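You operate a simulated robot arm through the tools that you are given. There is no shell and no other tool.

Carry out the task below with a simulated two-armed robot. There is one attempt and no reset: what you move stays moved.

JOB
Season the chips in the white dish with herbs and toss them.
Fine: twist the herb shaker's top to OPEN, herbs all over the chips, shaker back and top to SHUT; shake the dish after and set it back. Set down upright: herb shaker.

Only the result counts: the job must be done as asked and must still hold three seconds after the hand-in. Knocking over, shifting, dropping, spilling or breaking anything else fails it.

ROBOT AND FRAMES
Two 7-joint arms with fingered hands on one trunk that stands fixed in place. Base frame: the origin is at the foot of the trunk, x ahead of it, y to its left, z up; the work surface is at about z = 910. Units: mm, degrees, N and s.
The left shoulder is at [70, 132, 1217], the right one opposite. With the tool pointing down near the work surface each hand reaches from about 340 to 620 mm from the base axis, measured 20 degrees to its own side. Payload 2.3 kg a hand.
Tool frame (each hand has its own): the origin (TCP) lies between the finger pads and is the grasp point; the fingertips stand 25 mm ahead of it; z points along the fingers, y is the line along which they close. The gripper opens to 88 mm; its body begins 29 mm behind the TCP. The gripper is a hand of 3 fingers: y runs from the thumb to the fingers, the wrist lies at [-13, -97, -162] in the tool frame, and closing takes about 1.5 s.
Orientation is that of the tool frame in the base frame, as a unit quaternion [x, y, z, w]. With the fingers straight down and the wrist toward the robot, the tool's x, y and z point along [0, 1, 0], [1, 0, 0] and [0, 0, -1] of the base frame.

CONTROLS
- The arms move only by the tool jog_arm. It takes "left_moves", "right_moves" or both (then of equal length, played together; a hand with none holds still); each is a list of rows, each an object (a shift or turn left out is 0, a gripper value left out holds the last) with "angular": the turn, a rotation vector about the tool's x, y, z in degrees, a list of three; "xyz": the shift along the tool's x, y, z in mm, a list of three; "grip": the gripper command, from -1 (fully open) to 1 (shut), values between in proportion. In form: [{"angular": [wx, wy, wz], "xyz": [tx, ty, tz], "grip": grip}, ...]. A call has 1 to 20 rows; each row is the pose to reach, as a shift and turn from the pose commanded when the call began, along the tool's axes at that moment. A row lasts 0.2 s, in which the tool goes at most 50 mm and 8.6 degrees; a call with a longer step from one row to the next is refused whole, and so is a gripper value outside its range. A pose out of reach is approached as far as the arm can. The call stops where the force on the tool passes 50 N (or 10 N more than at its start, if that is more) or the arm is blocked; 0.2 s more then pass. The fingers move at their own pace (about 108 mm/s each) and stop on an object; they squeeze with about 22 N. The grip force told is the motor's: it shows also when the fingers shut on nothing. Time passes only in rows, and 0.2 s behind the last, so rows that repeat a pose let the fingers close. The reply holds the time, the measured pose of the TCP, the force on the tool along the base axes, the opening and the grip force, in the units named above and with some noise, with the torque about the TCP (base axes, N m) and any sound that the robot's microphone picked up, and new pictures: "views" is both (left out), scene, wrist or none (wrist: the cameras of the hands that moved).
- Cameras (640 x 400 px; columns grow to the right, rows downward): "scene" is now at [127, 2, 1532.5]; the picture's right is [-0.08, -1.00, 0.00], its down [-0.61, 0.05, -0.79] and it looks along [0.79, -0.06, -0.61] (base axes); focal length 287 px, centre (320, 200). "left" rides on the left gripper at [-58, -85, -99] in its tool frame; the picture's right is [-0.67, -0.35, 0.65], its down [0.69, -0.63, 0.37] and it looks along [0.28, 0.69, 0.66] (tool axes); focal length 261 px, centre (320, 200). "right" rides on the right gripper at [58, -85, -99] in its tool frame; the picture's right is [-0.67, 0.35, -0.66], its down [-0.69, -0.63, 0.37] and it looks along [-0.29, 0.69, 0.66] (tool axes); focal length 261 px, centre (320, 200). There is no depth. A picture from a camera that has moved, and an enlarged one, comes with that camera's place and axes in the base frame and with its lens. The place of the scene camera against the robot may be out by one fixed shift of up to 18 mm in any direction.
- slide_trunk(by): slides the trunk up (or, below 0, down) by that many mm; the arms and the scene camera ride with it, the base frame stays. It gives what a move gives, with no picture.
- hand_shape(shape, hand): the hand has 3 fingers and takes this shape, open, in about a second: jaw (thumb against the fingers, like two jaws); tri (thumb and two fingers); tip (a fingertip pinch); poke (one finger out to press); point (the index stretched); flat (the hand flat); cup (the hand cupped); fist (a fist). The gripper value then closes the fingers along that shape, each until it touches; the sizes above hold for jaw. It gives what a move gives, with no picture.
- pan_tilt(pan, tilt): turns the head with the scene camera to pan (to the left, within 86 degrees either way) and tilt (down, from -29 to 69), counted from straight ahead of the robot. It gives what a move gives, and a new picture of the scene camera.
- inspect(camera, box): a new picture of the part [left, top, right, bottom] of that camera's present view, enlarged. No time passes.
- job_done(): hands the job in; it is judged then, once.

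Places have to be worked out from the pictures, the camera data and where the tool is seen. Open the grippers and draw the arms clear of the work before you hand the job in, unless the task says otherwise.

The tools are called after ">>>" as name(argument=value, ...) on one line, values as JSON. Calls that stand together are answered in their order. jog_arm: Moves the arms, as the interface text tells. Its arguments: {"type":"object","properties":{"left_moves":{"type":"array"},"right_moves":{"type":"array"},"views":{"type":"string","enum":["both","scene","wrist","none"]}},"required":[]} The other tools are called the same way: slide_trunk (by) moves the trunk up or down; hand_shape (shape, hand) gives the hand a shape; pan_tilt (pan, tilt) turns the head that bears the scene camera; inspect (camera, box) takes an enlarged picture of a part of a camera's view; job_done () hands the job in.

At the start:

```text
time_s: 0.0
left_tool_pos: [448.3, 144.9, 1280.9]
left_tcp_rot: [0.707, 0.707, 0.0, 0.001]
left_wrist_force: [-0.1, -0.2, -0.3]
left_ft_torque: [-0.03, 0.05, 0.02]
left_opening: 87.4
left_finger_force: 0.0
left_shape: jaw
right_tool_pos: [366.4, -188.3, 1372.0]
right_tcp_rot: [0.708, 0.706, 0.0, 0.0]
right_wrist_force: [-0.8, -0.1, 1.3]
right_ft_torque: [-0.01, -0.02, 0.01]
right_opening: 87.5
right_finger_force: 0.2
right_shape: jaw
trunk travel left (down, up): [-775.0, 65.0]
head pan, tilt (commanded): [-4.4, 37.9]
```

scene: 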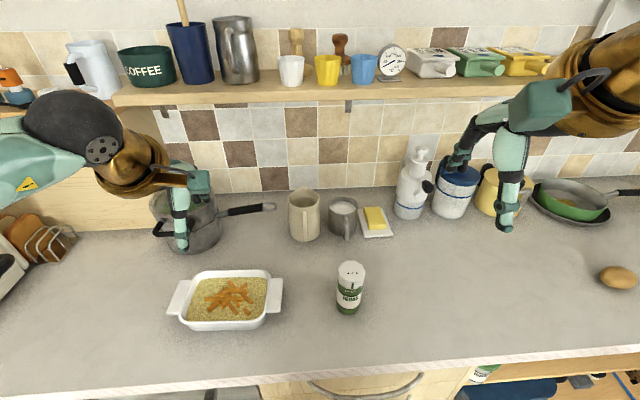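
right: 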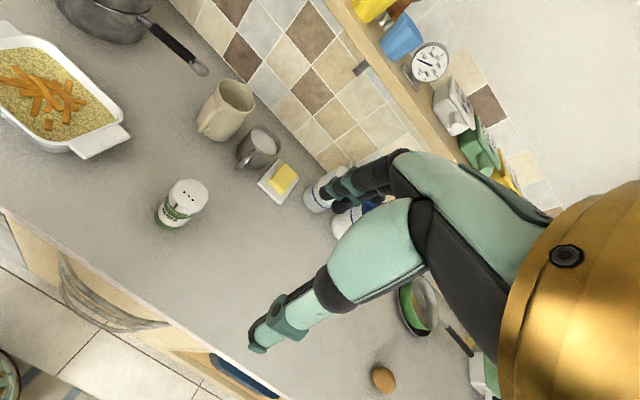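
left: 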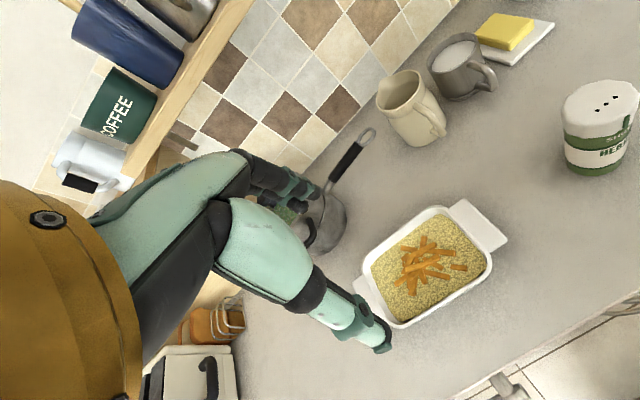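

I see the white dish with the chips left of centre and the herb shaker right of it. I will enlarge both to read the marks on the shaker's top and the dish's shape.

>>> inspect(camera="scene", box=[310, 240, 390, 330])

>>> inspect(camera="left", box=[540, 60, 640, 190])

>>> inspect(camera="right", box=[140, 160, 230, 240])

>>> inspect(camera="scene", box=[150, 250, 300, 345])

```text
4.44 times, centred on (350, 285) of scene
camera zoom: at [127.0, 2.0, 1532.5], right [-0.08, -1.0, 0.0], down [-0.61, 0.05, -0.79], along [0.79, -0.06, -0.61], focal length 1275 px, centre (187, -178)
```

zoom: 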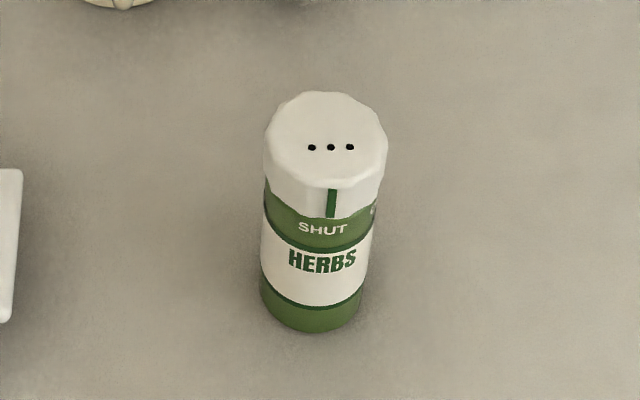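

```text
3.08 times, centred on (590, 125) of left
camera zoom: at [363.1, 87.6, 1379.9], right [-0.35, -0.67, -0.66], down [-0.63, 0.69, -0.37], along [0.69, 0.28, -0.66], focal length 802 px, centre (-511, 431)
```

zoom: 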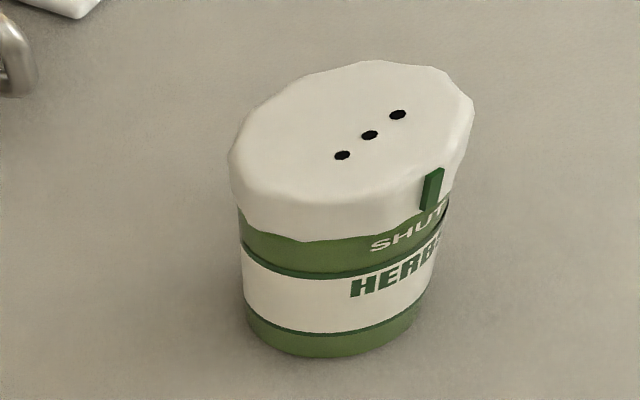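

```text
5.00 times, centred on (185, 200) of right
camera zoom: at [281.4, -131.2, 1470.0], right [0.35, -0.67, 0.66], down [-0.63, -0.69, -0.37], along [0.69, -0.29, -0.66], focal length 1303 px, centre (995, 200)
```

zoom: 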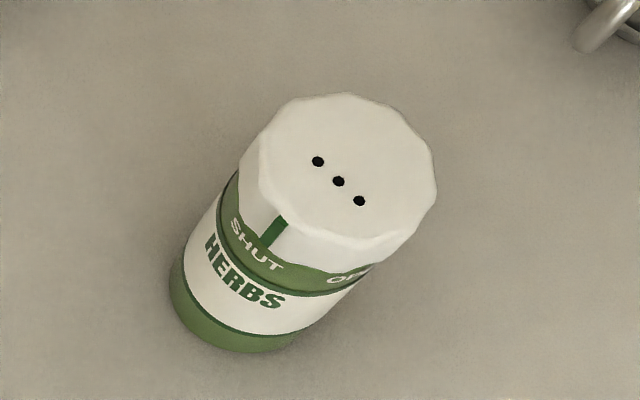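

```text
4.21 times, centred on (225, 298) of scene
camera zoom: at [127.0, 2.0, 1532.5], right [-0.08, -1.0, 0.0], down [-0.61, 0.05, -0.79], along [0.79, -0.06, -0.61], focal length 1208 px, centre (720, -210)
```

zoom: 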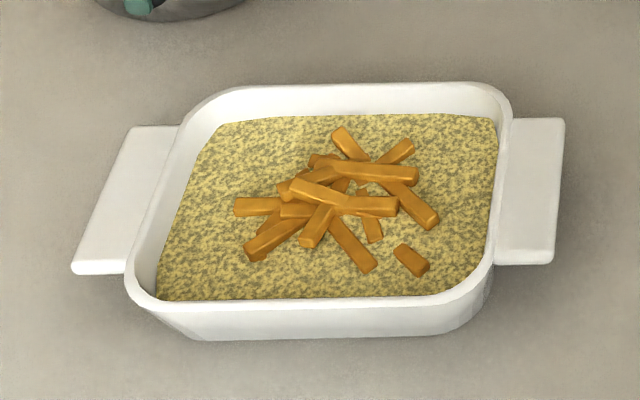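

The shaker's pointer stands at SHUT, with OPEN to the right of it (a counter-clockwise turn seen from above). From both wrist cameras its top is near (509, -106, 1040). I first turn the empty left hand to a forward-pointing pose, to test that the arm can reach the pouring poses, and turn the right hand's camera to see the OPEN mark.

>>> jog_arm(left_moves=[{"angular": [-4.9, 4.9, 4.9], "xyz": [0, -3, 6]}, {"angular": [-9.8, 9.8, 9.8], "xyz": [0, -6, 12]}, {"angular": [-14.7, 14.7, 14.7], "xyz": [0, -9, 18]}, {"angular": [-19.6, 19.6, 19.6], "xyz": [0, -12, 24]}, {"angular": [-24.5, 24.5, 24.5], "xyz": [0, -15, 30]}, {"angular": [-29.4, 29.4, 29.4], "xyz": [0, -18, 36]}, {"angular": [-34.3, 34.3, 34.3], "xyz": [0, -21, 42]}, {"angular": [-39.2, 39.2, 39.2], "xyz": [0, -24, 48]}, {"angular": [-44.1, 44.1, 44.1], "xyz": [0, -27, 54]}, {"angular": [-49, 49, 49], "xyz": [0, -30, 60]}, {"angular": [-53.9, 53.9, 53.9], "xyz": [0, -33, 66]}, {"angular": [-58.8, 58.8, 58.8], "xyz": [0, -36, 72]}, {"angular": [-63.7, 63.7, 63.7], "xyz": [0, -39, 78]}, {"angular": [-69.28, 69.28, 69.28], "xyz": [0, -40, 80]}, {"angular": [-69.28, 69.28, 69.28], "xyz": [0, -40, 80]}])

```text
refused: row 14 steps farther than a row can; nothing moved
```

The last step was too large, so I space the 120° turn evenly over the rows.

>>> jog_arm(left_moves=[{"angular": [-4.62, 4.62, 4.62], "xyz": [0, -3, 6]}, {"angular": [-9.24, 9.24, 9.24], "xyz": [0, -6, 12]}, {"angular": [-13.86, 13.86, 13.86], "xyz": [0, -9, 18]}, {"angular": [-18.48, 18.48, 18.48], "xyz": [0, -12, 24]}, {"angular": [-23.1, 23.1, 23.1], "xyz": [0, -15, 30]}, {"angular": [-27.72, 27.72, 27.72], "xyz": [0, -18, 36]}, {"angular": [-32.33, 32.33, 32.33], "xyz": [0, -21, 42]}, {"angular": [-36.95, 36.95, 36.95], "xyz": [0, -24, 48]}, {"angular": [-41.57, 41.57, 41.57], "xyz": [0, -27, 54]}, {"angular": [-46.19, 46.19, 46.19], "xyz": [0, -30, 60]}, {"angular": [-50.81, 50.81, 50.81], "xyz": [0, -33, 66]}, {"angular": [-55.43, 55.43, 55.43], "xyz": [0, -36, 72]}, {"angular": [-60.05, 60.05, 60.05], "xyz": [0, -38, 76]}, {"angular": [-64.66, 64.66, 64.66], "xyz": [0, -40, 80]}, {"angular": [-69.28, 69.28, 69.28], "xyz": [0, -40, 80]}, {"angular": [-69.28, 69.28, 69.28], "xyz": [0, -40, 80]}])

```text
time_s: 3.4
left_tool_pos: [407.9, 144.2, 1201.5]
left_tcp_rot: [0.706, 0.0, 0.708, 0.0]
left_wrist_force: [0.7, -1.0, -0.7]
left_ft_torque: [-0.01, 0.03, -0.01]
left_opening: 87.6
left_finger_force: 0.1
left_shape: jaw
left hand out of reach, approached as far as the arm can: row 11, 12, 13, 14
right_tool_pos: [366.7, -189.0, 1371.2]
right_tcp_rot: [0.708, 0.707, 0.001, 0.0]
right_wrist_force: [-0.1, 0.1, 0.0]
right_ft_torque: [0.03, -0.01, -0.01]
right_opening: 87.4
right_finger_force: 0.0
right_shape: jaw
trunk travel left (down, up): [-775.0, 65.0]
head pan, tilt (commanded): [-4.4, 37.9]
camera scene: at [126.9, 1.7, 1532.5], right [-0.08, -1.0, 0.0], down [-0.61, 0.05, -0.79], along [0.79, -0.06, -0.61], focal length 287 px, centre (320, 200)
camera left: at [308.6, 230.3, 1143.3], right [0.66, 0.35, -0.67], down [0.36, 0.63, 0.69], along [0.66, -0.69, 0.29], focal length 261 px, centre (320, 200)
```

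scene: 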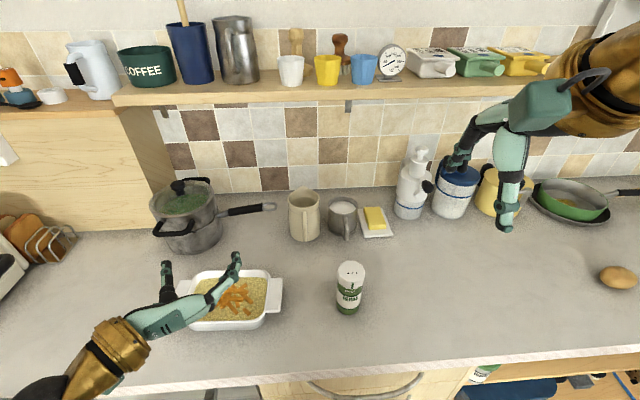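
left: 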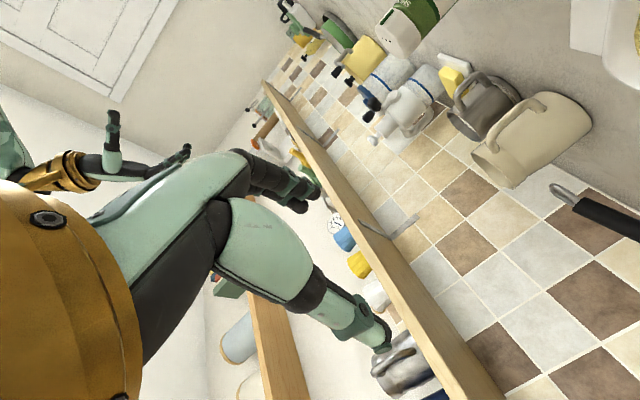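

The forward pose is reached, with the thumb on the left and the fingers on the right. Now I test the roll about the finger axis by 165° (empty), moving up as needed for the pour.

>>> jog_arm(left_moves=[{"angular": [0, 0, 8.5], "xyz": [0, 0, 0]}, {"angular": [0, 0, 17], "xyz": [0, 0, 0]}, {"angular": [0, 0, 25.5], "xyz": [0, 0, 0]}, {"angular": [0, 0, 34], "xyz": [0, 0, 0]}, {"angular": [0, 0, 42.5], "xyz": [0, 0, 0]}, {"angular": [0, 0, 51], "xyz": [0, 0, 0]}, {"angular": [0, 0, 59.5], "xyz": [0, 0, 0]}, {"angular": [0, 0, 68], "xyz": [0, 0, 0]}, {"angular": [0, 0, 76.5], "xyz": [0, 0, 0]}, {"angular": [0, 0, 85], "xyz": [0, 0, 0]}, {"angular": [0, 0, 93.5], "xyz": [0, 0, 0]}, {"angular": [0, 0, 102], "xyz": [0, 0, 0]}, {"angular": [0, 0, 110.5], "xyz": [0, 0, 0]}, {"angular": [0, 0, 119], "xyz": [0, 0, 0]}, {"angular": [0, 0, 127.5], "xyz": [0, 0, 0]}, {"angular": [0, 0, 136], "xyz": [0, 0, 0]}, {"angular": [0, 0, 144.5], "xyz": [0, 0, 0]}, {"angular": [0, 0, 153], "xyz": [0, 0, 0]}, {"angular": [0, 0, 161.5], "xyz": [0, 0, 0]}, {"angular": [0, 0, 165], "xyz": [0, 0, 0]}], views="scene")

```text
time_s: 7.6
left_tool_pos: [391.5, 284.9, 1210.9]
left_tcp_rot: [-0.257, 0.692, -0.33, 0.589]
left_wrist_force: [0.1, -1.1, -0.5]
left_ft_torque: [0.01, 0.0, 0.02]
left_opening: 87.6
left_finger_force: 0.0
left_shape: jaw
left hand out of reach, approached as far as the arm can: row 5, 6, 7, 8, 9, 10, 11, 12, 13, 14, 15, 16, 17, 18, 19, 20
right_tool_pos: [366.0, -190.2, 1371.7]
right_tcp_rot: [0.707, 0.707, -0.001, 0.001]
right_wrist_force: [-0.4, 0.4, -0.8]
right_ft_torque: [0.05, -0.01, 0.01]
right_opening: 87.4
right_finger_force: 0.0
right_shape: jaw
trunk travel left (down, up): [-775.0, 65.0]
head pan, tilt (commanded): [-4.4, 37.9]
camera scene: at [127.0, 1.7, 1532.5], right [-0.08, -1.0, 0.0], down [-0.61, 0.05, -0.79], along [0.79, -0.06, -0.61], focal length 287 px, centre (320, 200)
```

scene: 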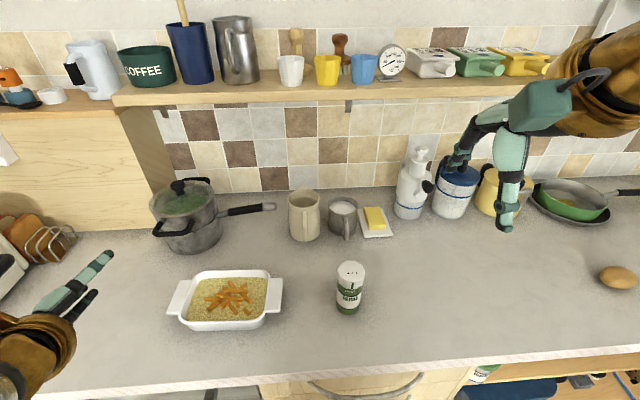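

The roll past about 35° in that direction is out of reach. I roll part of the way back and see how the arm responds.

>>> jog_arm(left_moves=[{"angular": [0, 0, -8.5]}, {"angular": [0, 0, -17]}, {"angular": [0, 0, -25.5]}], views="none")

```text
time_s: 8.4
left_tool_pos: [391.3, 285.6, 1212.3]
left_tcp_rot: [-0.404, 0.618, -0.453, 0.5]
left_wrist_force: [-1.1, -0.8, 0.4]
left_ft_torque: [0.01, 0.01, 0.0]
left_opening: 87.8
left_finger_force: 0.0
left_shape: jaw
right_tool_pos: [366.8, -188.2, 1371.3]
right_tcp_rot: [0.707, 0.708, 0.0, 0.0]
right_wrist_force: [0.6, -0.7, -0.2]
right_ft_torque: [0.01, 0.0, 0.01]
right_opening: 87.5
right_finger_force: 0.1
right_shape: jaw
trunk travel left (down, up): [-775.0, 65.0]
head pan, tilt (commanded): [-4.4, 37.9]
```

The limit was the wrist coming too near the shoulder, and the commanded pose is now the reached one. I move the left hand forward to about (500, 180, 1200) and try the fully inverted pose there, where the pour would be done.

>>> jog_arm(left_moves=[{"angular": [-0.43, -1.03, 7.47], "xyz": [17, -4.2, 25]}, {"angular": [-0.86, -2.06, 14.94], "xyz": [34, -8.4, 50]}, {"angular": [-1.29, -3.09, 22.41], "xyz": [51, -12.5, 75]}, {"angular": [-1.72, -4.12, 29.88], "xyz": [68, -16.7, 100]}, {"angular": [-2.15, -5.15, 37.35], "xyz": [84.7, -20.9, 124.6]}, {"angular": [-2.58, -6.18, 44.82], "xyz": [84.7, -20.9, 124.6]}, {"angular": [-3.01, -7.21, 52.29], "xyz": [84.7, -20.9, 124.6]}, {"angular": [-3.44, -8.24, 59.76], "xyz": [84.7, -20.9, 124.6]}, {"angular": [-3.87, -9.27, 67.23], "xyz": [84.7, -20.9, 124.6]}, {"angular": [-4.3, -10.3, 74.7], "xyz": [84.7, -20.9, 124.6]}, {"angular": [-4.3, -10.3, 74.7], "xyz": [84.7, -20.9, 124.6]}], views="scene")

```text
time_s: 10.8
left_tool_pos: [618.7, 339.5, 1209.9]
left_tcp_rot: [-0.019, 0.729, -0.026, 0.684]
left_wrist_force: [0.3, 0.5, 0.5]
left_ft_torque: [0.0, 0.01, -0.02]
left_opening: 88.0
left_finger_force: 0.1
left_shape: jaw
left hand out of reach, approached as far as the arm can: row 3, 4, 5, 6, 7, 8, 9, 10, 11
right_tool_pos: [366.9, -190.4, 1372.1]
right_tcp_rot: [0.707, 0.708, 0.001, 0.0]
right_wrist_force: [-0.2, -0.2, -0.1]
right_ft_torque: [0.0, -0.01, 0.02]
right_opening: 88.0
right_finger_force: 0.2
right_shape: jaw
trunk travel left (down, up): [-775.0, 65.0]
head pan, tilt (commanded): [-4.4, 37.9]
camera scene: at [126.6, 0.7, 1532.5], right [-0.08, -1.0, 0.0], down [-0.61, 0.05, -0.79], along [0.79, -0.06, -0.61], focal length 287 px, centre (320, 200)
```

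scene: 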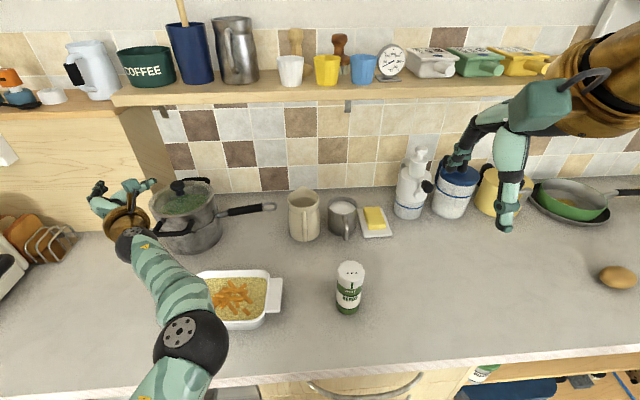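

The orientation is reached but the arm is stretched off to the side (a joint limit along that path). I try the other roll direction, going back through the fingers-above/thumb-below neutral pose while drawing the hand back.

>>> jog_arm(left_moves=[{"angular": [0, 0, 8.2], "xyz": [3, -17, -20]}, {"angular": [0, 0, 16.4], "xyz": [6, -34, -40]}, {"angular": [0, 0, 24.6], "xyz": [9, -51, -60]}, {"angular": [0, 0, 32.8], "xyz": [12, -68, -80]}, {"angular": [0, 0, 41], "xyz": [15, -85, -100]}, {"angular": [0, 0, 49.2], "xyz": [18, -102, -120]}, {"angular": [0, 0, 57.4], "xyz": [18, -119, -138]}, {"angular": [0, 0, 65.6], "xyz": [18, -119, -138]}, {"angular": [0, 0, 73.8], "xyz": [18, -119, -138]}, {"angular": [0, 0, 82], "xyz": [18, -119, -138]}, {"angular": [0, 0, 90], "xyz": [18, -119, -138]}, {"angular": [0, 0, 90], "xyz": [18, -119, -138]}], views="scene")

```text
time_s: 13.4
left_tool_pos: [374.7, 295.8, 1241.3]
left_tcp_rot: [0.502, 0.529, 0.466, 0.501]
left_wrist_force: [-0.3, -0.3, 0.5]
left_ft_torque: [-0.02, 0.0, -0.02]
left_opening: 88.2
left_finger_force: 0.0
left_shape: jaw
left hand out of reach, approached as far as the arm can: row 1, 3, 4, 5, 6, 7, 8, 9, 10, 11, 12
right_tool_pos: [366.4, -191.0, 1370.7]
right_tcp_rot: [0.707, 0.707, 0.0, 0.001]
right_wrist_force: [0.2, 0.3, 0.7]
right_ft_torque: [0.0, -0.01, -0.04]
right_opening: 87.4
right_finger_force: 0.0
right_shape: jaw
trunk travel left (down, up): [-775.0, 65.0]
head pan, tilt (commanded): [-4.4, 37.9]
camera scene: at [127.5, 1.4, 1532.5], right [-0.08, -1.0, 0.0], down [-0.61, 0.05, -0.79], along [0.79, -0.06, -0.61], focal length 287 px, centre (320, 200)
```

scene: 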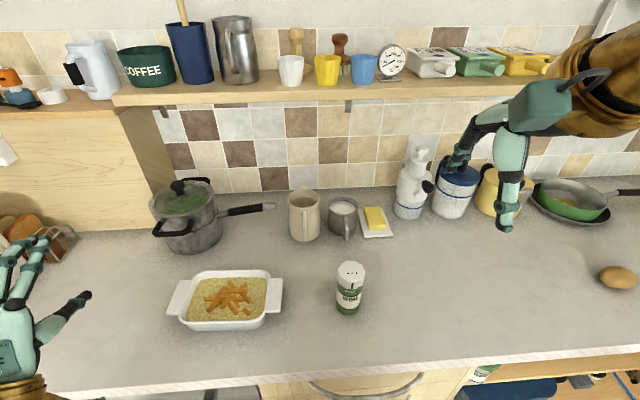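

The hand is now in the neutral forward pose (thumb below). I check that it can move in this pose to over the dish, around (470, 190, 1230).

>>> jog_arm(left_moves=[{"xyz": [-20, -2, 19]}, {"xyz": [-42, -4, 38]}, {"xyz": [-63, -6, 57]}, {"xyz": [-84, -8, 76]}, {"xyz": [-105, -11, 95]}, {"xyz": [-105, -11, 95]}], views="none")

```text
time_s: 14.8
left_tool_pos: [372.0, 289.2, 1253.3]
left_tcp_rot: [0.502, 0.529, 0.464, 0.503]
left_wrist_force: [0.3, 0.7, -0.7]
left_ft_torque: [-0.02, 0.0, -0.02]
left_opening: 87.9
left_finger_force: 0.0
left_shape: jaw
left hand out of reach, approached as far as the arm can: row 1, 2, 3, 4, 5, 6
right_tool_pos: [366.8, -189.8, 1371.8]
right_tcp_rot: [0.708, 0.707, -0.001, 0.0]
right_wrist_force: [-0.7, -0.2, -0.3]
right_ft_torque: [-0.03, 0.0, 0.01]
right_opening: 87.8
right_finger_force: 0.1
right_shape: jaw
trunk travel left (down, up): [-775.0, 65.0]
head pan, tilt (commanded): [-4.4, 37.9]
```

It is stuck at a joint limit in this arm configuration. I bring the hand back to the fingers-down pose, which frees the arm, and start afresh from there.

>>> jog_arm(left_moves=[{"angular": [8.2, 0, 0]}, {"angular": [16.4, 0, 0]}, {"angular": [24.6, 0, 0]}, {"angular": [32.8, 0, 0]}, {"angular": [41, 0, 0]}, {"angular": [49.2, 0, 0]}, {"angular": [57.4, 0, 0]}, {"angular": [65.6, 0, 0]}, {"angular": [73.8, 0, 0]}, {"angular": [82, 0, 0]}, {"angular": [90, 0, 0]}, {"angular": [90, 0, 0]}], views="none")

```text
time_s: 17.4
left_tool_pos: [373.9, 290.3, 1252.1]
left_tcp_rot: [0.709, 0.704, -0.047, 0.0]
left_wrist_force: [0.4, 0.7, 0.2]
left_ft_torque: [-0.02, -0.02, -0.01]
left_opening: 87.9
left_finger_force: 0.1
left_shape: jaw
left hand out of reach, approached as far as the arm can: row 1, 2, 3, 4
right_tool_pos: [366.2, -189.4, 1372.2]
right_tcp_rot: [0.707, 0.707, 0.0, 0.0]
right_wrist_force: [0.0, 0.8, -0.2]
right_ft_torque: [-0.04, 0.02, -0.01]
right_opening: 87.6
right_finger_force: 0.0
right_shape: jaw
trunk travel left (down, up): [-775.0, 65.0]
head pan, tilt (commanded): [-4.4, 37.9]
```

Fingers are down again and free. I move to (470, 180, 1200) and then pitch up about the tool's x to see how far the neutral forward pose is reachable from a good arm configuration.

>>> jog_arm(left_moves=[{"xyz": [-22, 19, 10]}, {"xyz": [-44, 38, 20]}, {"xyz": [-66, 58, 30]}, {"xyz": [-88, 77, 40]}, {"xyz": [-110, 96, 52]}, {"xyz": [-110, 96, 52], "angular": [-8.2, 0, 0]}, {"xyz": [-110, 96, 52], "angular": [-16.4, 0, 0]}, {"xyz": [-110, 96, 52], "angular": [-24.6, 0, 0]}, {"xyz": [-110, 96, 52], "angular": [-32.8, 0, 0]}, {"xyz": [-110, 96, 52], "angular": [-41, 0, 0]}, {"xyz": [-110, 96, 52], "angular": [-49, 0, 0]}, {"xyz": [-110, 96, 52], "angular": [-57, 0, 0]}, {"xyz": [-110, 96, 52], "angular": [-65, 0, 0]}, {"xyz": [-110, 96, 52], "angular": [-73, 0, 0]}, {"xyz": [-110, 96, 52], "angular": [-81, 0, 0]}, {"xyz": [-110, 96, 52], "angular": [-88, 0, 0]}], views="none")

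```text
time_s: 20.8
left_tool_pos: [466.6, 175.6, 1206.2]
left_tcp_rot: [0.511, 0.536, 0.455, 0.495]
left_wrist_force: [0.1, -1.1, -0.1]
left_ft_torque: [0.02, 0.04, -0.02]
left_opening: 87.8
left_finger_force: 0.1
left_shape: jaw
left hand out of reach, approached as far as the arm can: row 16
right_tool_pos: [366.8, -189.3, 1371.7]
right_tcp_rot: [0.707, 0.707, 0.001, 0.0]
right_wrist_force: [0.5, 0.3, 0.4]
right_ft_torque: [0.01, 0.02, 0.01]
right_opening: 87.9
right_finger_force: 0.0
right_shape: jaw
trunk travel left (down, up): [-775.0, 65.0]
head pan, tilt (commanded): [-4.4, 37.9]
```

Neutral is reached at (467, 176, 1206). Now I test rolling -85° from here.

>>> jog_arm(left_moves=[{"angular": [0, 0, -8.5]}, {"angular": [0, 0, -17]}, {"angular": [0, 0, -25.5]}, {"angular": [0, 0, -34]}, {"angular": [0, 0, -42.5]}, {"angular": [0, 0, -51]}, {"angular": [0, 0, -59.5]}, {"angular": [0, 0, -68]}, {"angular": [0, 0, -76.5]}, {"angular": [0, 0, -85]}], views="scene")

```text
time_s: 23.0
left_tool_pos: [470.6, 197.2, 1209.0]
left_tcp_rot: [0.013, 0.741, 0.002, 0.672]
left_wrist_force: [0.0, 0.2, 0.3]
left_ft_torque: [0.02, -0.02, 0.01]
left_opening: 88.0
left_finger_force: 0.1
left_shape: jaw
left hand out of reach, approached as far as the arm can: row 3, 4, 5, 6, 7, 8, 9, 10
right_tool_pos: [365.7, -189.0, 1372.0]
right_tcp_rot: [0.708, 0.706, 0.0, 0.0]
right_wrist_force: [0.9, -0.4, -0.3]
right_ft_torque: [-0.01, -0.01, -0.02]
right_opening: 87.4
right_finger_force: 0.0
right_shape: jaw
trunk travel left (down, up): [-775.0, 65.0]
head pan, tilt (commanded): [-4.4, 37.9]
camera scene: at [126.8, 1.8, 1532.5], right [-0.08, -1.0, 0.0], down [-0.61, 0.05, -0.79], along [0.79, -0.06, -0.61], focal length 287 px, centre (320, 200)
```

scene: 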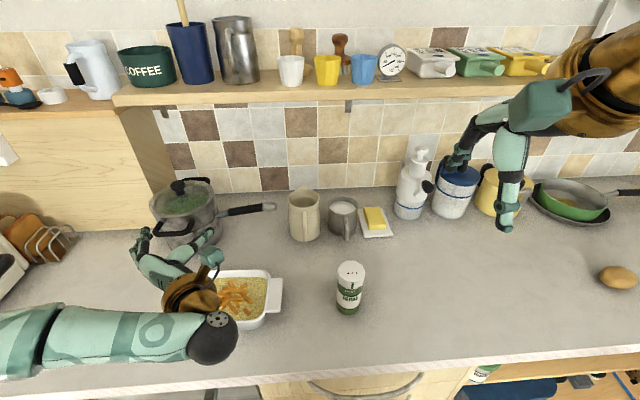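

The inverted pose over the dish is reached (with about 20 mm drift). Now I roll all the way back through neutral to the upright pose (tool x up) to confirm the full range in this arm configuration.

>>> jog_arm(left_moves=[{"angular": [0, 0, 8.5]}, {"angular": [0, 0, 17]}, {"angular": [0, 0, 25.5]}, {"angular": [0, 0, 34]}, {"angular": [0, 0, 42.5]}, {"angular": [0, 0, 51]}, {"angular": [0, 0, 59.5]}, {"angular": [0, 0, 68]}, {"angular": [0, 0, 76.5]}, {"angular": [0, 0, 85]}, {"angular": [0, 0, 93.5]}, {"angular": [0, 0, 102]}, {"angular": [0, 0, 110.5]}, {"angular": [0, 0, 119]}, {"angular": [0, 0, 127.5]}, {"angular": [0, 0, 136]}, {"angular": [0, 0, 144.5]}, {"angular": [0, 0, 153]}, {"angular": [0, 0, 161.5]}, {"angular": [0, 0, 170]}], views="scene")

```text
time_s: 27.2
left_tool_pos: [471.1, 195.4, 1209.7]
left_tcp_rot: [0.739, 0.051, 0.669, 0.055]
left_wrist_force: [0.5, -0.1, 1.3]
left_ft_torque: [-0.01, 0.0, -0.02]
left_opening: 88.3
left_finger_force: 0.0
left_shape: jaw
left hand out of reach, approached as far as the arm can: row 1, 2, 3, 4, 5
right_tool_pos: [364.3, -189.3, 1372.0]
right_tcp_rot: [0.707, 0.707, -0.001, 0.0]
right_wrist_force: [-0.1, -0.1, 0.5]
right_ft_torque: [0.01, -0.02, 0.0]
right_opening: 87.6
right_finger_force: 0.1
right_shape: jaw
trunk travel left (down, up): [-775.0, 65.0]
head pan, tilt (commanded): [-4.4, 37.9]
camera scene: at [126.8, 1.9, 1532.5], right [-0.08, -1.0, 0.0], down [-0.61, 0.05, -0.79], along [0.79, -0.06, -0.61], focal length 287 px, centre (320, 200)
```

scene: 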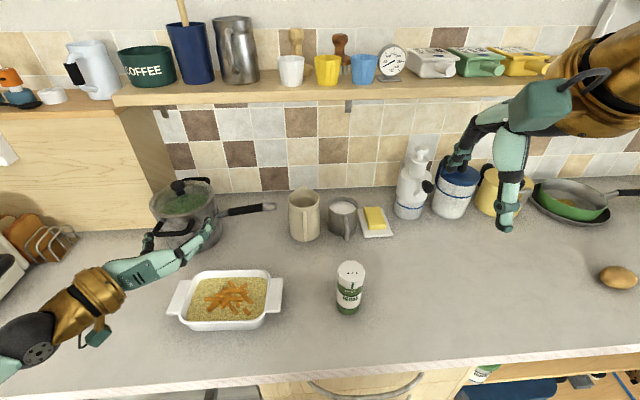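

The full roll range works in this configuration. Next I swing the right hand's camera round to the right side of the shaker to see where the OPEN mark is, and check that the right arm reaches the yawed pose above it.

>>> jog_arm(right_moves=[{"angular": [0, 0, -8.2], "xyz": [-1, 12, 23]}, {"angular": [0, 0, -16.4], "xyz": [-2, 23, 46]}, {"angular": [0, 0, -24.6], "xyz": [-3, 35, 69]}, {"angular": [0, 0, -32.8], "xyz": [-4, 47, 92]}, {"angular": [0, 0, -41], "xyz": [-5, 58, 115]}, {"angular": [0, 0, -49.2], "xyz": [-6, 70, 138]}, {"angular": [0, 0, -57.4], "xyz": [-7, 82, 161]}, {"angular": [0, 0, -65.6], "xyz": [-8, 93, 184]}, {"angular": [0, 0, -73.8], "xyz": [-9, 105, 207]}, {"angular": [0, 0, -82], "xyz": [-10, 117, 230]}, {"angular": [0, 0, -90], "xyz": [-10.7, 128, 250]}, {"angular": [0, 0, -90], "xyz": [-10.7, 128, 250]}])

```text
time_s: 29.8
left_tool_pos: [471.2, 194.5, 1209.8]
left_tcp_rot: [0.738, 0.052, 0.67, 0.056]
left_wrist_force: [-0.1, -0.3, 0.6]
left_ft_torque: [0.0, 0.0, 0.02]
left_opening: 88.0
left_finger_force: 0.2
left_shape: jaw
right_tool_pos: [480.2, -199.2, 1119.9]
right_tcp_rot: [-0.001, 1.0, 0.002, 0.0]
right_wrist_force: [0.4, -0.6, -0.3]
right_ft_torque: [0.01, 0.0, 0.02]
right_opening: 87.6
right_finger_force: 0.2
right_shape: jaw
right hand out of reach, approached as far as the arm can: row 11, 12
trunk travel left (down, up): [-775.0, 65.0]
head pan, tilt (commanded): [-4.4, 37.9]
camera scene: at [126.3, 1.7, 1532.6], right [-0.08, -1.0, 0.0], down [-0.61, 0.05, -0.79], along [0.79, -0.06, -0.61], focal length 287 px, centre (320, 200)
camera right: at [422.8, -283.6, 1218.8], right [0.67, 0.35, 0.66], down [0.69, -0.63, -0.36], along [0.29, 0.7, -0.66], focal length 261 px, centre (320, 200)
```

scene: 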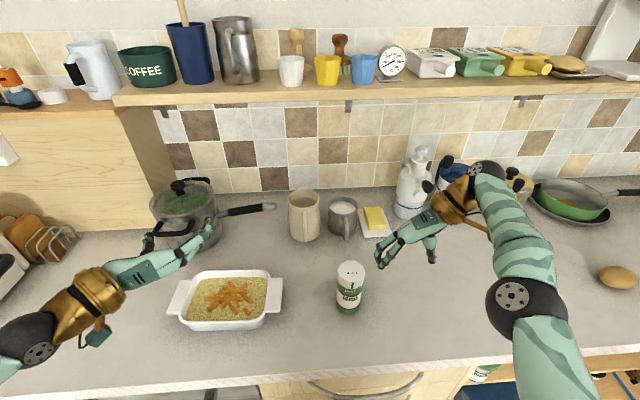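
right: 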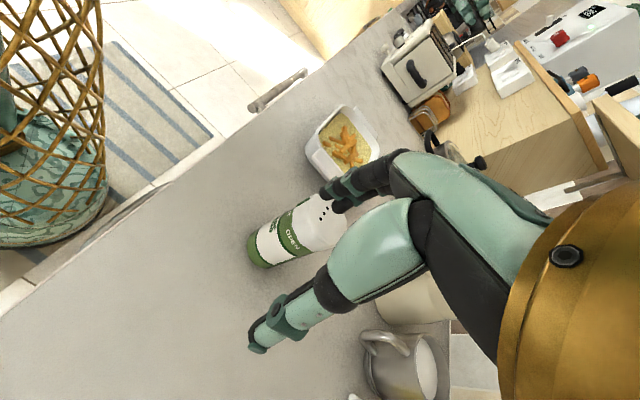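

The OPEN mark is visible from here; I enlarge it.

>>> inspect(camera="right", box=[236, 175, 366, 280])

>>> inspect(camera="left", box=[0, 0, 640, 400])

```text
3.81 times, centred on (301, 228) of right
camera zoom: at [422.8, -283.6, 1218.8], right [0.67, 0.35, 0.66], down [0.69, -0.63, -0.36], along [0.29, 0.7, -0.66], focal length 993 px, centre (392, 95)
```

zoom: 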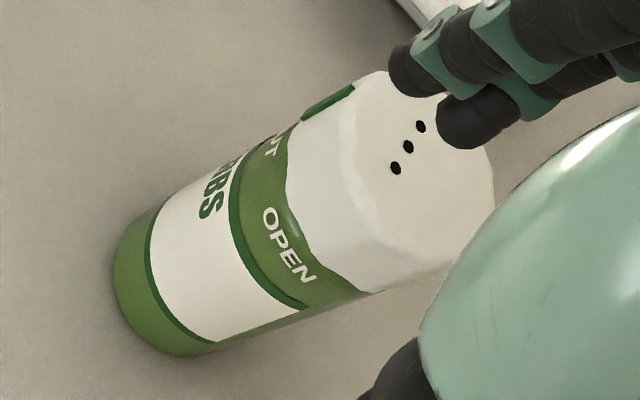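

```text
1.00 times, centred on (320, 200) of left (not enlarged: the box is as wide or as high as the picture)
camera zoom: at [366.2, 270.6, 1149.7], right [0.59, 0.24, -0.78], down [0.43, 0.72, 0.54], along [0.69, -0.65, 0.32], focal length 261 px, centre (320, 200)
```

zoom: 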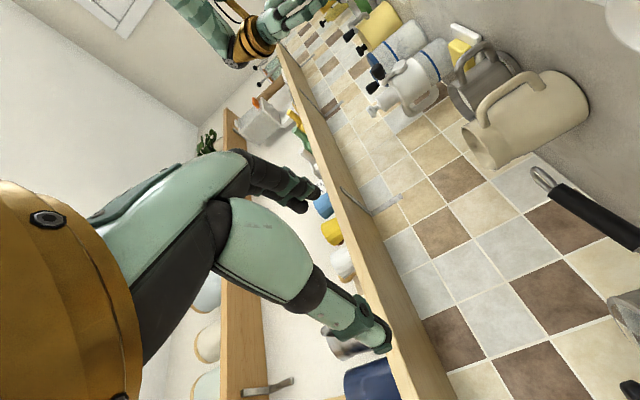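

OPEN sits about 85–90° counter-clockwise from SHUT. I now raise the right hand out of the way and bring the left hand to (385, -105, 1080), upright pose with fingers pitched 15° down, behind the shaker.

>>> jog_arm(left_moves=[{"angular": [0.15, -0.96, 0.88], "xyz": [-18.1, 27.6, -6.9]}, {"angular": [0.3, -1.92, 1.76], "xyz": [-36.2, 55.3, -13.8]}, {"angular": [0.45, -2.88, 2.64], "xyz": [-54.3, 83, -20.7]}, {"angular": [0.6, -3.84, 3.52], "xyz": [-72.4, 110.6, -27.6]}, {"angular": [0.75, -4.8, 4.4], "xyz": [-90.5, 138.2, -34.5]}, {"angular": [0.9, -5.76, 5.28], "xyz": [-108.7, 165.9, -41.4]}, {"angular": [1.05, -6.72, 6.16], "xyz": [-126.8, 193.6, -48.3]}, {"angular": [1.2, -7.68, 7.04], "xyz": [-144.9, 221.2, -55.2]}, {"angular": [1.35, -8.64, 7.92], "xyz": [-163, 248.9, -62.1]}, {"angular": [1.5, -9.6, 8.8], "xyz": [-181.1, 276.5, -69]}, {"angular": [1.5, -9.6, 8.8], "xyz": [-181.1, 276.5, -69]}], right_moves=[{"xyz": [6, -12, -26]}, {"xyz": [12, -24, -52]}, {"xyz": [18, -36, -78]}, {"xyz": [24, -48, -104]}, {"xyz": [30, -60, -130]}, {"xyz": [30, -60, -130]}, {"xyz": [30, -60, -130]}, {"xyz": [30, -60, -130]}, {"xyz": [30, -60, -130]}, {"xyz": [30, -60, -130]}, {"xyz": [30, -60, -130]}])

```text
time_s: 32.2
left_tool_pos: [391.5, 7.4, 1139.2]
left_tcp_rot: [0.795, -0.002, 0.607, -0.001]
left_wrist_force: [-0.6, 0.3, 0.1]
left_ft_torque: [-0.03, 0.01, -0.04]
left_opening: 87.8
left_finger_force: 0.0
left_shape: jaw
left hand out of reach, approached as far as the arm can: row 7, 8, 9, 10, 11
right_tool_pos: [428.1, -246.7, 1238.9]
right_tcp_rot: [0.0, 1.0, 0.0, 0.0]
right_wrist_force: [-0.3, -0.7, 0.0]
right_ft_torque: [0.01, -0.01, 0.0]
right_opening: 87.5
right_finger_force: 0.0
right_shape: jaw
right hand out of reach, approached as far as the arm can: row 2, 3, 4, 5, 6, 7, 8, 9, 10, 11
trunk travel left (down, up): [-775.0, 65.0]
head pan, tilt (commanded): [-4.4, 37.9]
camera scene: at [127.1, 2.1, 1532.5], right [-0.08, -1.0, 0.0], down [-0.61, 0.05, -0.79], along [0.79, -0.06, -0.61], focal length 287 px, centre (320, 200)
camera right: at [370.0, -331.6, 1336.5], right [0.67, 0.35, 0.66], down [0.69, -0.63, -0.37], along [0.29, 0.69, -0.66], focal length 261 px, centre (320, 200)
camera left: at [280.0, 93.0, 1109.4], right [0.46, 0.35, -0.82], down [0.53, 0.63, 0.57], along [0.71, -0.7, 0.1], focal length 261 px, centre (320, 200)
```

scene: 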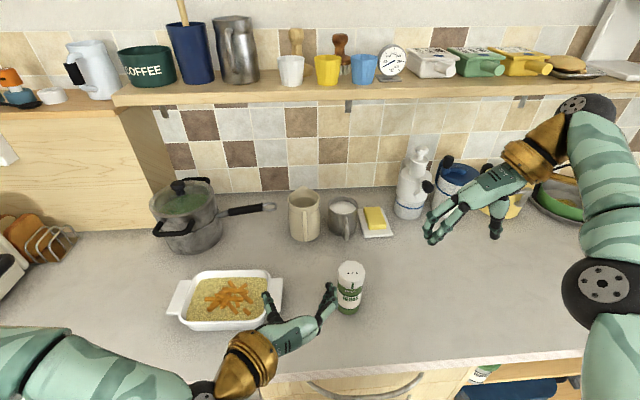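
right: 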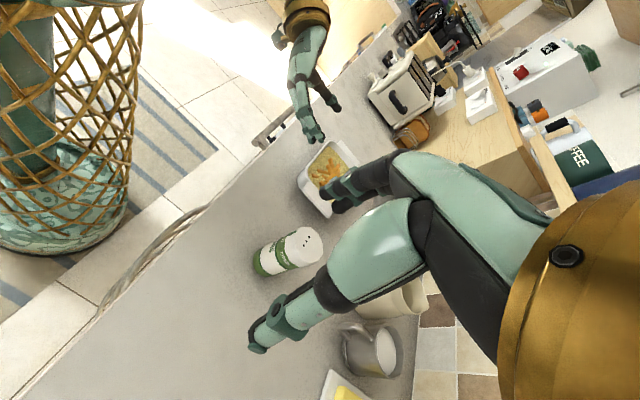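
left: 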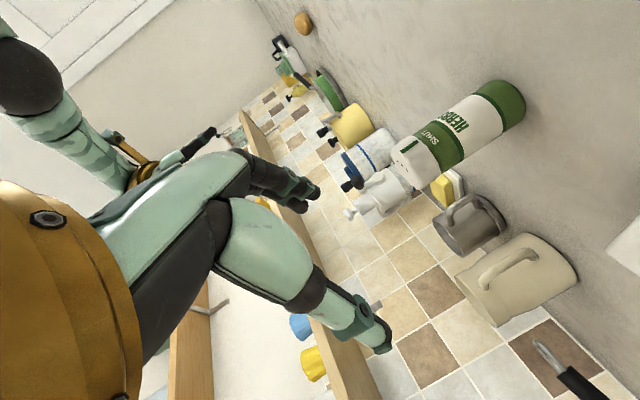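

The left arm hit a limit short of that place, so I'll approach the shaker diagonally: yaw the fingers 25° to the right, which puts the wrist in a more comfortable place.

>>> jog_arm(left_moves=[{"angular": [-6, 0, 1.65], "xyz": [-7.5, 17, 9.6]}, {"angular": [-12, 0, 3.3], "xyz": [-15, 34, 19]}, {"angular": [-18, 0, 4.95], "xyz": [-22, 52, 29]}, {"angular": [-24.1, 0, 6.6], "xyz": [-30, 69, 38]}, {"angular": [-24.1, 0, 6.6], "xyz": [-30, 69, 38]}], views="none")

```text
time_s: 33.4
left_tool_pos: [412.6, -29.4, 1117.7]
left_tcp_rot: [0.776, -0.173, 0.592, 0.13]
left_wrist_force: [0.4, -0.3, 0.4]
left_ft_torque: [0.02, 0.01, 0.02]
left_opening: 87.9
left_finger_force: 0.1
left_shape: jaw
left hand out of reach, approached as far as the arm can: row 1, 2, 3, 4, 5
right_tool_pos: [427.8, -245.6, 1238.8]
right_tcp_rot: [0.0, 1.0, 0.001, 0.0]
right_wrist_force: [0.8, -0.5, 0.3]
right_ft_torque: [0.02, 0.01, 0.0]
right_opening: 87.8
right_finger_force: 0.0
right_shape: jaw
trunk travel left (down, up): [-775.0, 65.0]
head pan, tilt (commanded): [-4.4, 37.9]
```

Still limited close to the body. I test moving further out along the fingers' direction, toward (480, -80, 1100), where the arm is more stretched (above the shaker's height).

>>> jog_arm(left_moves=[{"xyz": [1, 4.5, 21]}, {"xyz": [2, 9, 42]}, {"xyz": [3, 13.5, 63]}, {"xyz": [3.9, 17.9, 84]}, {"xyz": [3.9, 17.9, 84]}])

```text
time_s: 34.6
left_tool_pos: [447.5, -22.3, 1131.3]
left_tcp_rot: [0.776, -0.173, 0.592, 0.129]
left_wrist_force: [0.0, 0.3, -0.2]
left_ft_torque: [0.01, -0.03, 0.02]
left_opening: 88.1
left_finger_force: 0.0
left_shape: jaw
left hand out of reach, approached as far as the arm can: row 1, 2, 3, 4, 5
right_tool_pos: [427.7, -245.4, 1237.7]
right_tcp_rot: [0.001, 1.0, 0.0, 0.0]
right_wrist_force: [0.4, 0.3, -0.3]
right_ft_torque: [0.02, 0.03, -0.02]
right_opening: 87.8
right_finger_force: 0.1
right_shape: jaw
trunk travel left (down, up): [-775.0, 65.0]
head pan, tilt (commanded): [-4.4, 37.9]
camera scene: at [127.2, 1.9, 1532.5], right [-0.08, -1.0, 0.0], down [-0.61, 0.05, -0.79], along [0.79, -0.06, -0.61], focal length 287 px, centre (320, 200)
camera left: at [383.1, 101.5, 1102.3], right [0.56, 0.13, -0.82], down [0.75, 0.34, 0.57], along [0.35, -0.93, 0.1], focal length 261 px, centre (320, 200)
```

scene: 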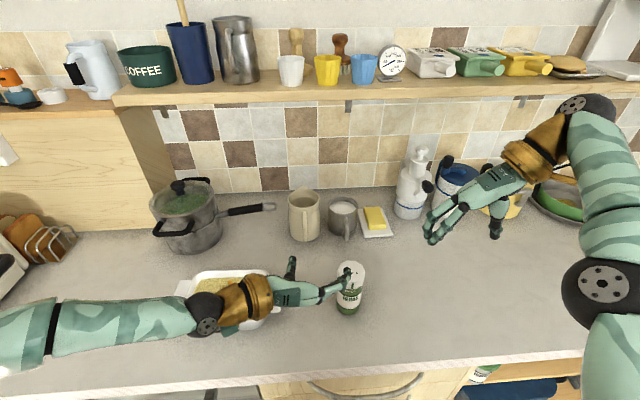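
left: 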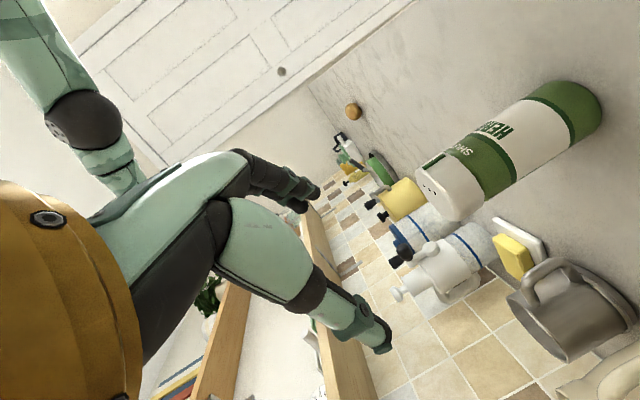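

In this pose the left arm can't get to the shaker, but the opposite roll (thumb toward me, tool x down) should suit it, as fingers pointing right are natural there. I back off to (460, 110, 1190) and roll through neutral to that side.

>>> jog_arm(left_moves=[{"angular": [0, 0, -8.5], "xyz": [11, -31, -15]}, {"angular": [0, 0, -17], "xyz": [22, -62, -30]}, {"angular": [0, 0, -25.5], "xyz": [34, -93, -44]}, {"angular": [0, 0, -34], "xyz": [45, -124, -59]}, {"angular": [0, 0, -42.5], "xyz": [45, -124, -59]}, {"angular": [0, 0, -51], "xyz": [45, -124, -59]}, {"angular": [0, 0, -59.5], "xyz": [45, -124, -59]}, {"angular": [0, 0, -68], "xyz": [45, -124, -59]}, {"angular": [0, 0, -76.5], "xyz": [45, -124, -59]}, {"angular": [0, 0, -85], "xyz": [45, -124, -59]}, {"angular": [0, 0, -93.5], "xyz": [45, -124, -59]}, {"angular": [0, 0, -102], "xyz": [45, -124, -59]}, {"angular": [0, 0, -110.5], "xyz": [45, -124, -59]}, {"angular": [0, 0, -119], "xyz": [45, -124, -59]}, {"angular": [0, 0, -127.5], "xyz": [45, -124, -59]}, {"angular": [0, 0, -136], "xyz": [45, -124, -59]}, {"angular": [0, 0, -144.5], "xyz": [45, -124, -59]}, {"angular": [0, 0, -153], "xyz": [45, -124, -59]}, {"angular": [0, 0, -161.5], "xyz": [45, -124, -59]}, {"angular": [0, 0, -170], "xyz": [45, -124, -59]}], views="scene")

```text
time_s: 38.8
left_tool_pos: [458.9, 113.4, 1191.3]
left_tcp_rot: [0.241, 0.759, -0.079, 0.6]
left_wrist_force: [-0.3, 0.2, -0.7]
left_ft_torque: [-0.01, -0.02, 0.04]
left_opening: 88.0
left_finger_force: 0.1
left_shape: jaw
left hand out of reach, approached as far as the arm can: row 19, 20
right_tool_pos: [427.8, -247.2, 1239.1]
right_tcp_rot: [0.0, 1.0, 0.0, 0.0]
right_wrist_force: [-0.8, 0.0, -0.7]
right_ft_torque: [0.0, 0.0, -0.01]
right_opening: 87.8
right_finger_force: 0.1
right_shape: jaw
trunk travel left (down, up): [-775.0, 65.0]
head pan, tilt (commanded): [-4.4, 37.9]
camera scene: at [127.1, 1.7, 1532.5], right [-0.08, -1.0, 0.0], down [-0.61, 0.05, -0.79], along [0.79, -0.06, -0.61], focal length 287 px, centre (320, 200)
```

scene: 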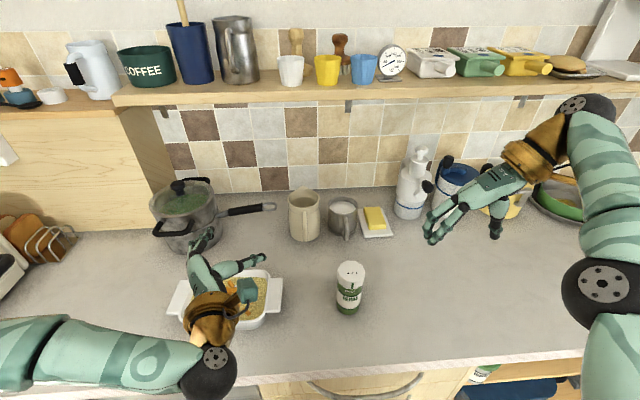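

The roll works. Now I yaw the fingers to 60° right of forward and move to (456, -10, 1080), the pre-grasp place back along the fingers from the shaker.

>>> jog_arm(left_moves=[{"angular": [5.57, -0.58, -0.1], "xyz": [12, -21, 13]}, {"angular": [11.1, -1.17, -0.2], "xyz": [24, -42, 26]}, {"angular": [16.7, -1.75, -0.3], "xyz": [36, -64, 39]}, {"angular": [22.3, -2.3, -0.4], "xyz": [48, -85, 52]}, {"angular": [27.8, -2.9, -0.5], "xyz": [60, -106, 65]}, {"angular": [33.4, -3.5, -0.6], "xyz": [72.5, -127.3, 77.4]}, {"angular": [33.4, -3.5, -0.6], "xyz": [72.5, -127.3, 77.4]}])

```text
time_s: 40.4
left_tool_pos: [448.5, 42.7, 1122.2]
left_tcp_rot: [0.397, 0.686, -0.303, 0.528]
left_wrist_force: [0.5, -0.1, 0.6]
left_ft_torque: [0.04, 0.02, 0.03]
left_opening: 88.0
left_finger_force: 0.0
left_shape: jaw
left hand out of reach, approached as far as the arm can: row 1, 2, 3, 4, 5, 6, 7
right_tool_pos: [427.1, -247.1, 1238.1]
right_tcp_rot: [0.0, 1.0, 0.001, 0.0]
right_wrist_force: [0.5, 0.2, 0.1]
right_ft_torque: [-0.02, 0.0, -0.02]
right_opening: 87.4
right_finger_force: 0.2
right_shape: jaw
trunk travel left (down, up): [-775.0, 65.0]
head pan, tilt (commanded): [-4.4, 37.9]
camera scene: at [127.1, 1.9, 1532.5], right [-0.08, -1.0, 0.0], down [-0.61, 0.05, -0.79], along [0.79, -0.06, -0.61], focal length 287 px, centre (320, 200)
camera left: at [333.9, 69.7, 1202.7], right [0.1, -0.87, 0.48], down [-0.45, -0.47, -0.76], along [0.89, -0.14, -0.44], focal length 261 px, centre (320, 200)
```

scene: 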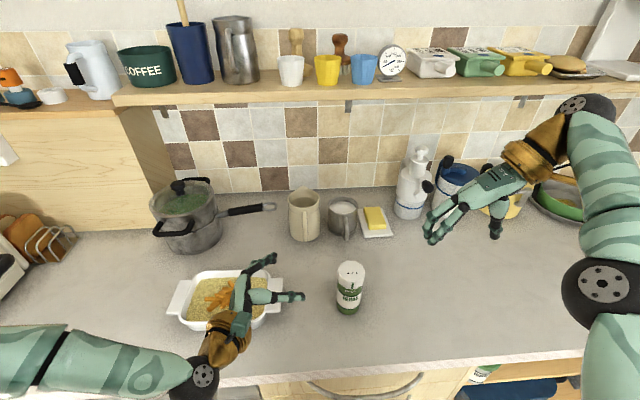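
left: 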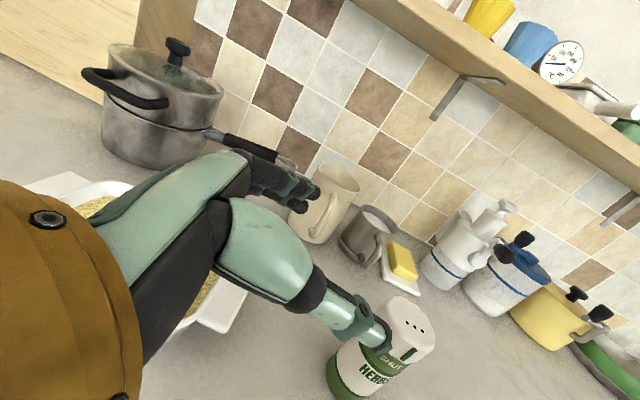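

The elbow is stuck far out to the left in this arm configuration. I return to the fingers-down pose higher up and then approach the sideways pose directly from there, so the elbow can settle lower.

>>> jog_arm(left_moves=[{"angular": [1.96, 7.3, 2.55], "xyz": [-20, 1.4, -8]}, {"angular": [3.92, 14.6, 5.1], "xyz": [-40, 2.8, -16]}, {"angular": [5.88, 21.9, 7.65], "xyz": [-60, 4.2, -24]}, {"angular": [7.84, 29.2, 10.2], "xyz": [-80, 5.6, -32]}, {"angular": [9.8, 36.6, 12.75], "xyz": [-100, 7, -40]}, {"angular": [11.76, 43.9, 15.3], "xyz": [-119.8, 8.5, -47.4]}, {"angular": [13.7, 51.2, 17.85], "xyz": [-119.8, 8.5, -47.4]}, {"angular": [15.7, 58.5, 20.4], "xyz": [-119.8, 8.5, -47.4]}, {"angular": [17.6, 65.8, 22.95], "xyz": [-119.8, 8.5, -47.4]}, {"angular": [19.6, 73.15, 25.5], "xyz": [-119.8, 8.5, -47.4]}, {"angular": [19.6, 73.15, 25.5], "xyz": [-119.8, 8.5, -47.4]}], views="scene")

```text
time_s: 42.8
left_tool_pos: [445.4, 114.5, 1236.6]
left_tcp_rot: [0.707, 0.708, 0.001, -0.001]
left_wrist_force: [-0.9, 0.4, -0.1]
left_ft_torque: [0.0, -0.01, -0.02]
left_opening: 87.9
left_finger_force: 0.0
left_shape: jaw
left hand out of reach, approached as far as the arm can: row 8, 9, 10, 11
right_tool_pos: [429.4, -246.9, 1237.5]
right_tcp_rot: [0.0, 1.0, 0.0, -0.001]
right_wrist_force: [0.0, 0.0, 0.2]
right_ft_torque: [0.03, 0.01, -0.02]
right_opening: 87.8
right_finger_force: 0.1
right_shape: jaw
trunk travel left (down, up): [-775.0, 65.0]
head pan, tilt (commanded): [-4.4, 37.9]
camera scene: at [128.7, 1.5, 1532.3], right [-0.08, -1.0, 0.0], down [-0.61, 0.05, -0.79], along [0.79, -0.06, -0.62], focal length 287 px, centre (320, 200)
```

scene: 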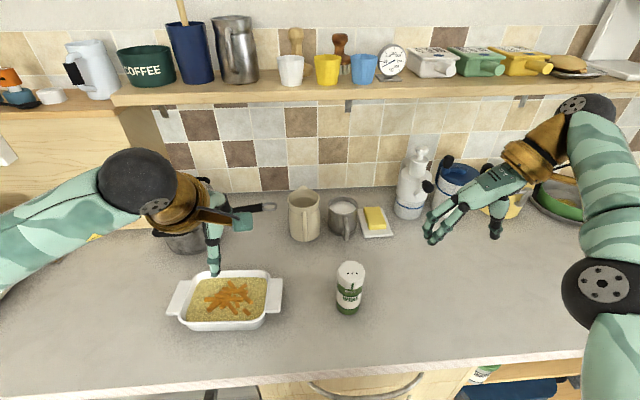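

Near the body's middle line the elbow-out arm runs into limits, so I test what the left hand can reach in the middle with fingers down but yawed so the wrist sits to the left: target (500, 20, 1090).

>>> jog_arm(left_moves=[{"angular": [0, 0, 8.2], "xyz": [-9, 5, 14]}, {"angular": [0, 0, 16.4], "xyz": [-18, 10, 28]}, {"angular": [0, 0, 24.6], "xyz": [-27, 15, 42]}, {"angular": [0, 0, 32.8], "xyz": [-36, 20, 56]}, {"angular": [0, 0, 41], "xyz": [-45, 25, 70]}, {"angular": [0, 0, 49.2], "xyz": [-54, 30, 84]}, {"angular": [0, 0, 57.4], "xyz": [-63, 35, 98]}, {"angular": [0, 0, 65.6], "xyz": [-72, 40, 112]}, {"angular": [0, 0, 73.8], "xyz": [-81, 45, 126]}, {"angular": [0, 0, 82], "xyz": [-90, 50, 140]}, {"angular": [0, 0, 90], "xyz": [-95, 55, 147]}, {"angular": [0, 0, 90], "xyz": [-95, 55, 147]}], views="scene")

```text
time_s: 45.4
left_tool_pos: [280.2, 3.0, 1039.7]
left_tcp_rot: [1.0, 0.021, 0.019, 0.003]
left_wrist_force: [0.2, 0.7, -1.0]
left_ft_torque: [-0.01, 0.06, -0.04]
left_opening: 88.2
left_finger_force: 0.2
left_shape: jaw
left hand out of reach, approached as far as the arm can: row 6, 7, 8, 9, 10, 11, 12
right_tool_pos: [427.6, -247.5, 1238.9]
right_tcp_rot: [0.0, 1.0, 0.0, -0.001]
right_wrist_force: [-0.1, 0.3, -0.6]
right_ft_torque: [0.01, -0.04, -0.01]
right_opening: 87.3
right_finger_force: 0.1
right_shape: jaw
trunk travel left (down, up): [-775.0, 65.0]
head pan, tilt (commanded): [-4.4, 37.9]
camera scene: at [126.3, 1.7, 1532.6], right [-0.08, -1.0, 0.0], down [-0.61, 0.05, -0.79], along [0.79, -0.06, -0.61], focal length 287 px, centre (320, 200)
```

scene: 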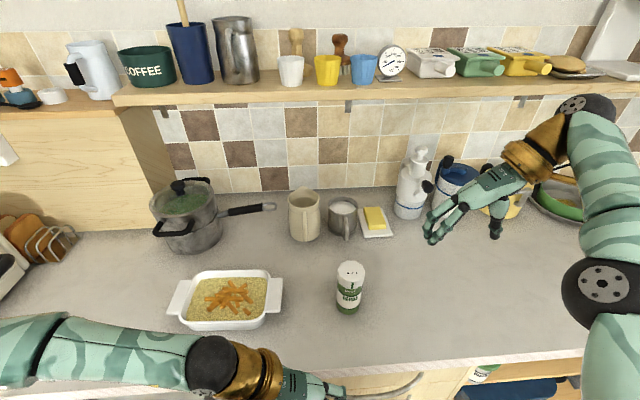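

That drove the arm into a cramped corner, so I take it back to the comfortable fingers-down pose over the dish side.

>>> jog_arm(left_moves=[{"angular": [0, 0, -8.2], "xyz": [15, -11.5, -17]}, {"angular": [0, 0, -16.4], "xyz": [30, -23, -34]}, {"angular": [0, 0, -24.6], "xyz": [45, -34.5, -51]}, {"angular": [0, 0, -32.8], "xyz": [60, -46, -68]}, {"angular": [0, 0, -41], "xyz": [75, -57.5, -85]}, {"angular": [0, 0, -49.2], "xyz": [90, -69, -102]}, {"angular": [0, 0, -57.4], "xyz": [105, -80.5, -119]}, {"angular": [0, 0, -65.6], "xyz": [120, -92, -136]}, {"angular": [0, 0, -73.8], "xyz": [135, -104, -153]}, {"angular": [0, 0, -82], "xyz": [150, -115, -170]}, {"angular": [0, 0, -90], "xyz": [165, -127, -190]}, {"angular": [0, 0, -90], "xyz": [165, -127, -190]}], views="none")

```text
time_s: 48.0
left_tool_pos: [434.1, 136.3, 1238.0]
left_tcp_rot: [0.691, 0.723, 0.011, 0.016]
left_wrist_force: [-0.1, -0.2, 0.4]
left_ft_torque: [0.01, 0.0, 0.0]
left_opening: 87.7
left_finger_force: 0.0
left_shape: jaw
right_tool_pos: [428.2, -246.8, 1239.1]
right_tcp_rot: [-0.001, 1.0, 0.0, -0.001]
right_wrist_force: [-0.2, -0.5, 0.9]
right_ft_torque: [0.0, 0.01, 0.0]
right_opening: 87.5
right_finger_force: 0.1
right_shape: jaw
trunk travel left (down, up): [-775.0, 65.0]
head pan, tilt (commanded): [-4.4, 37.9]
```

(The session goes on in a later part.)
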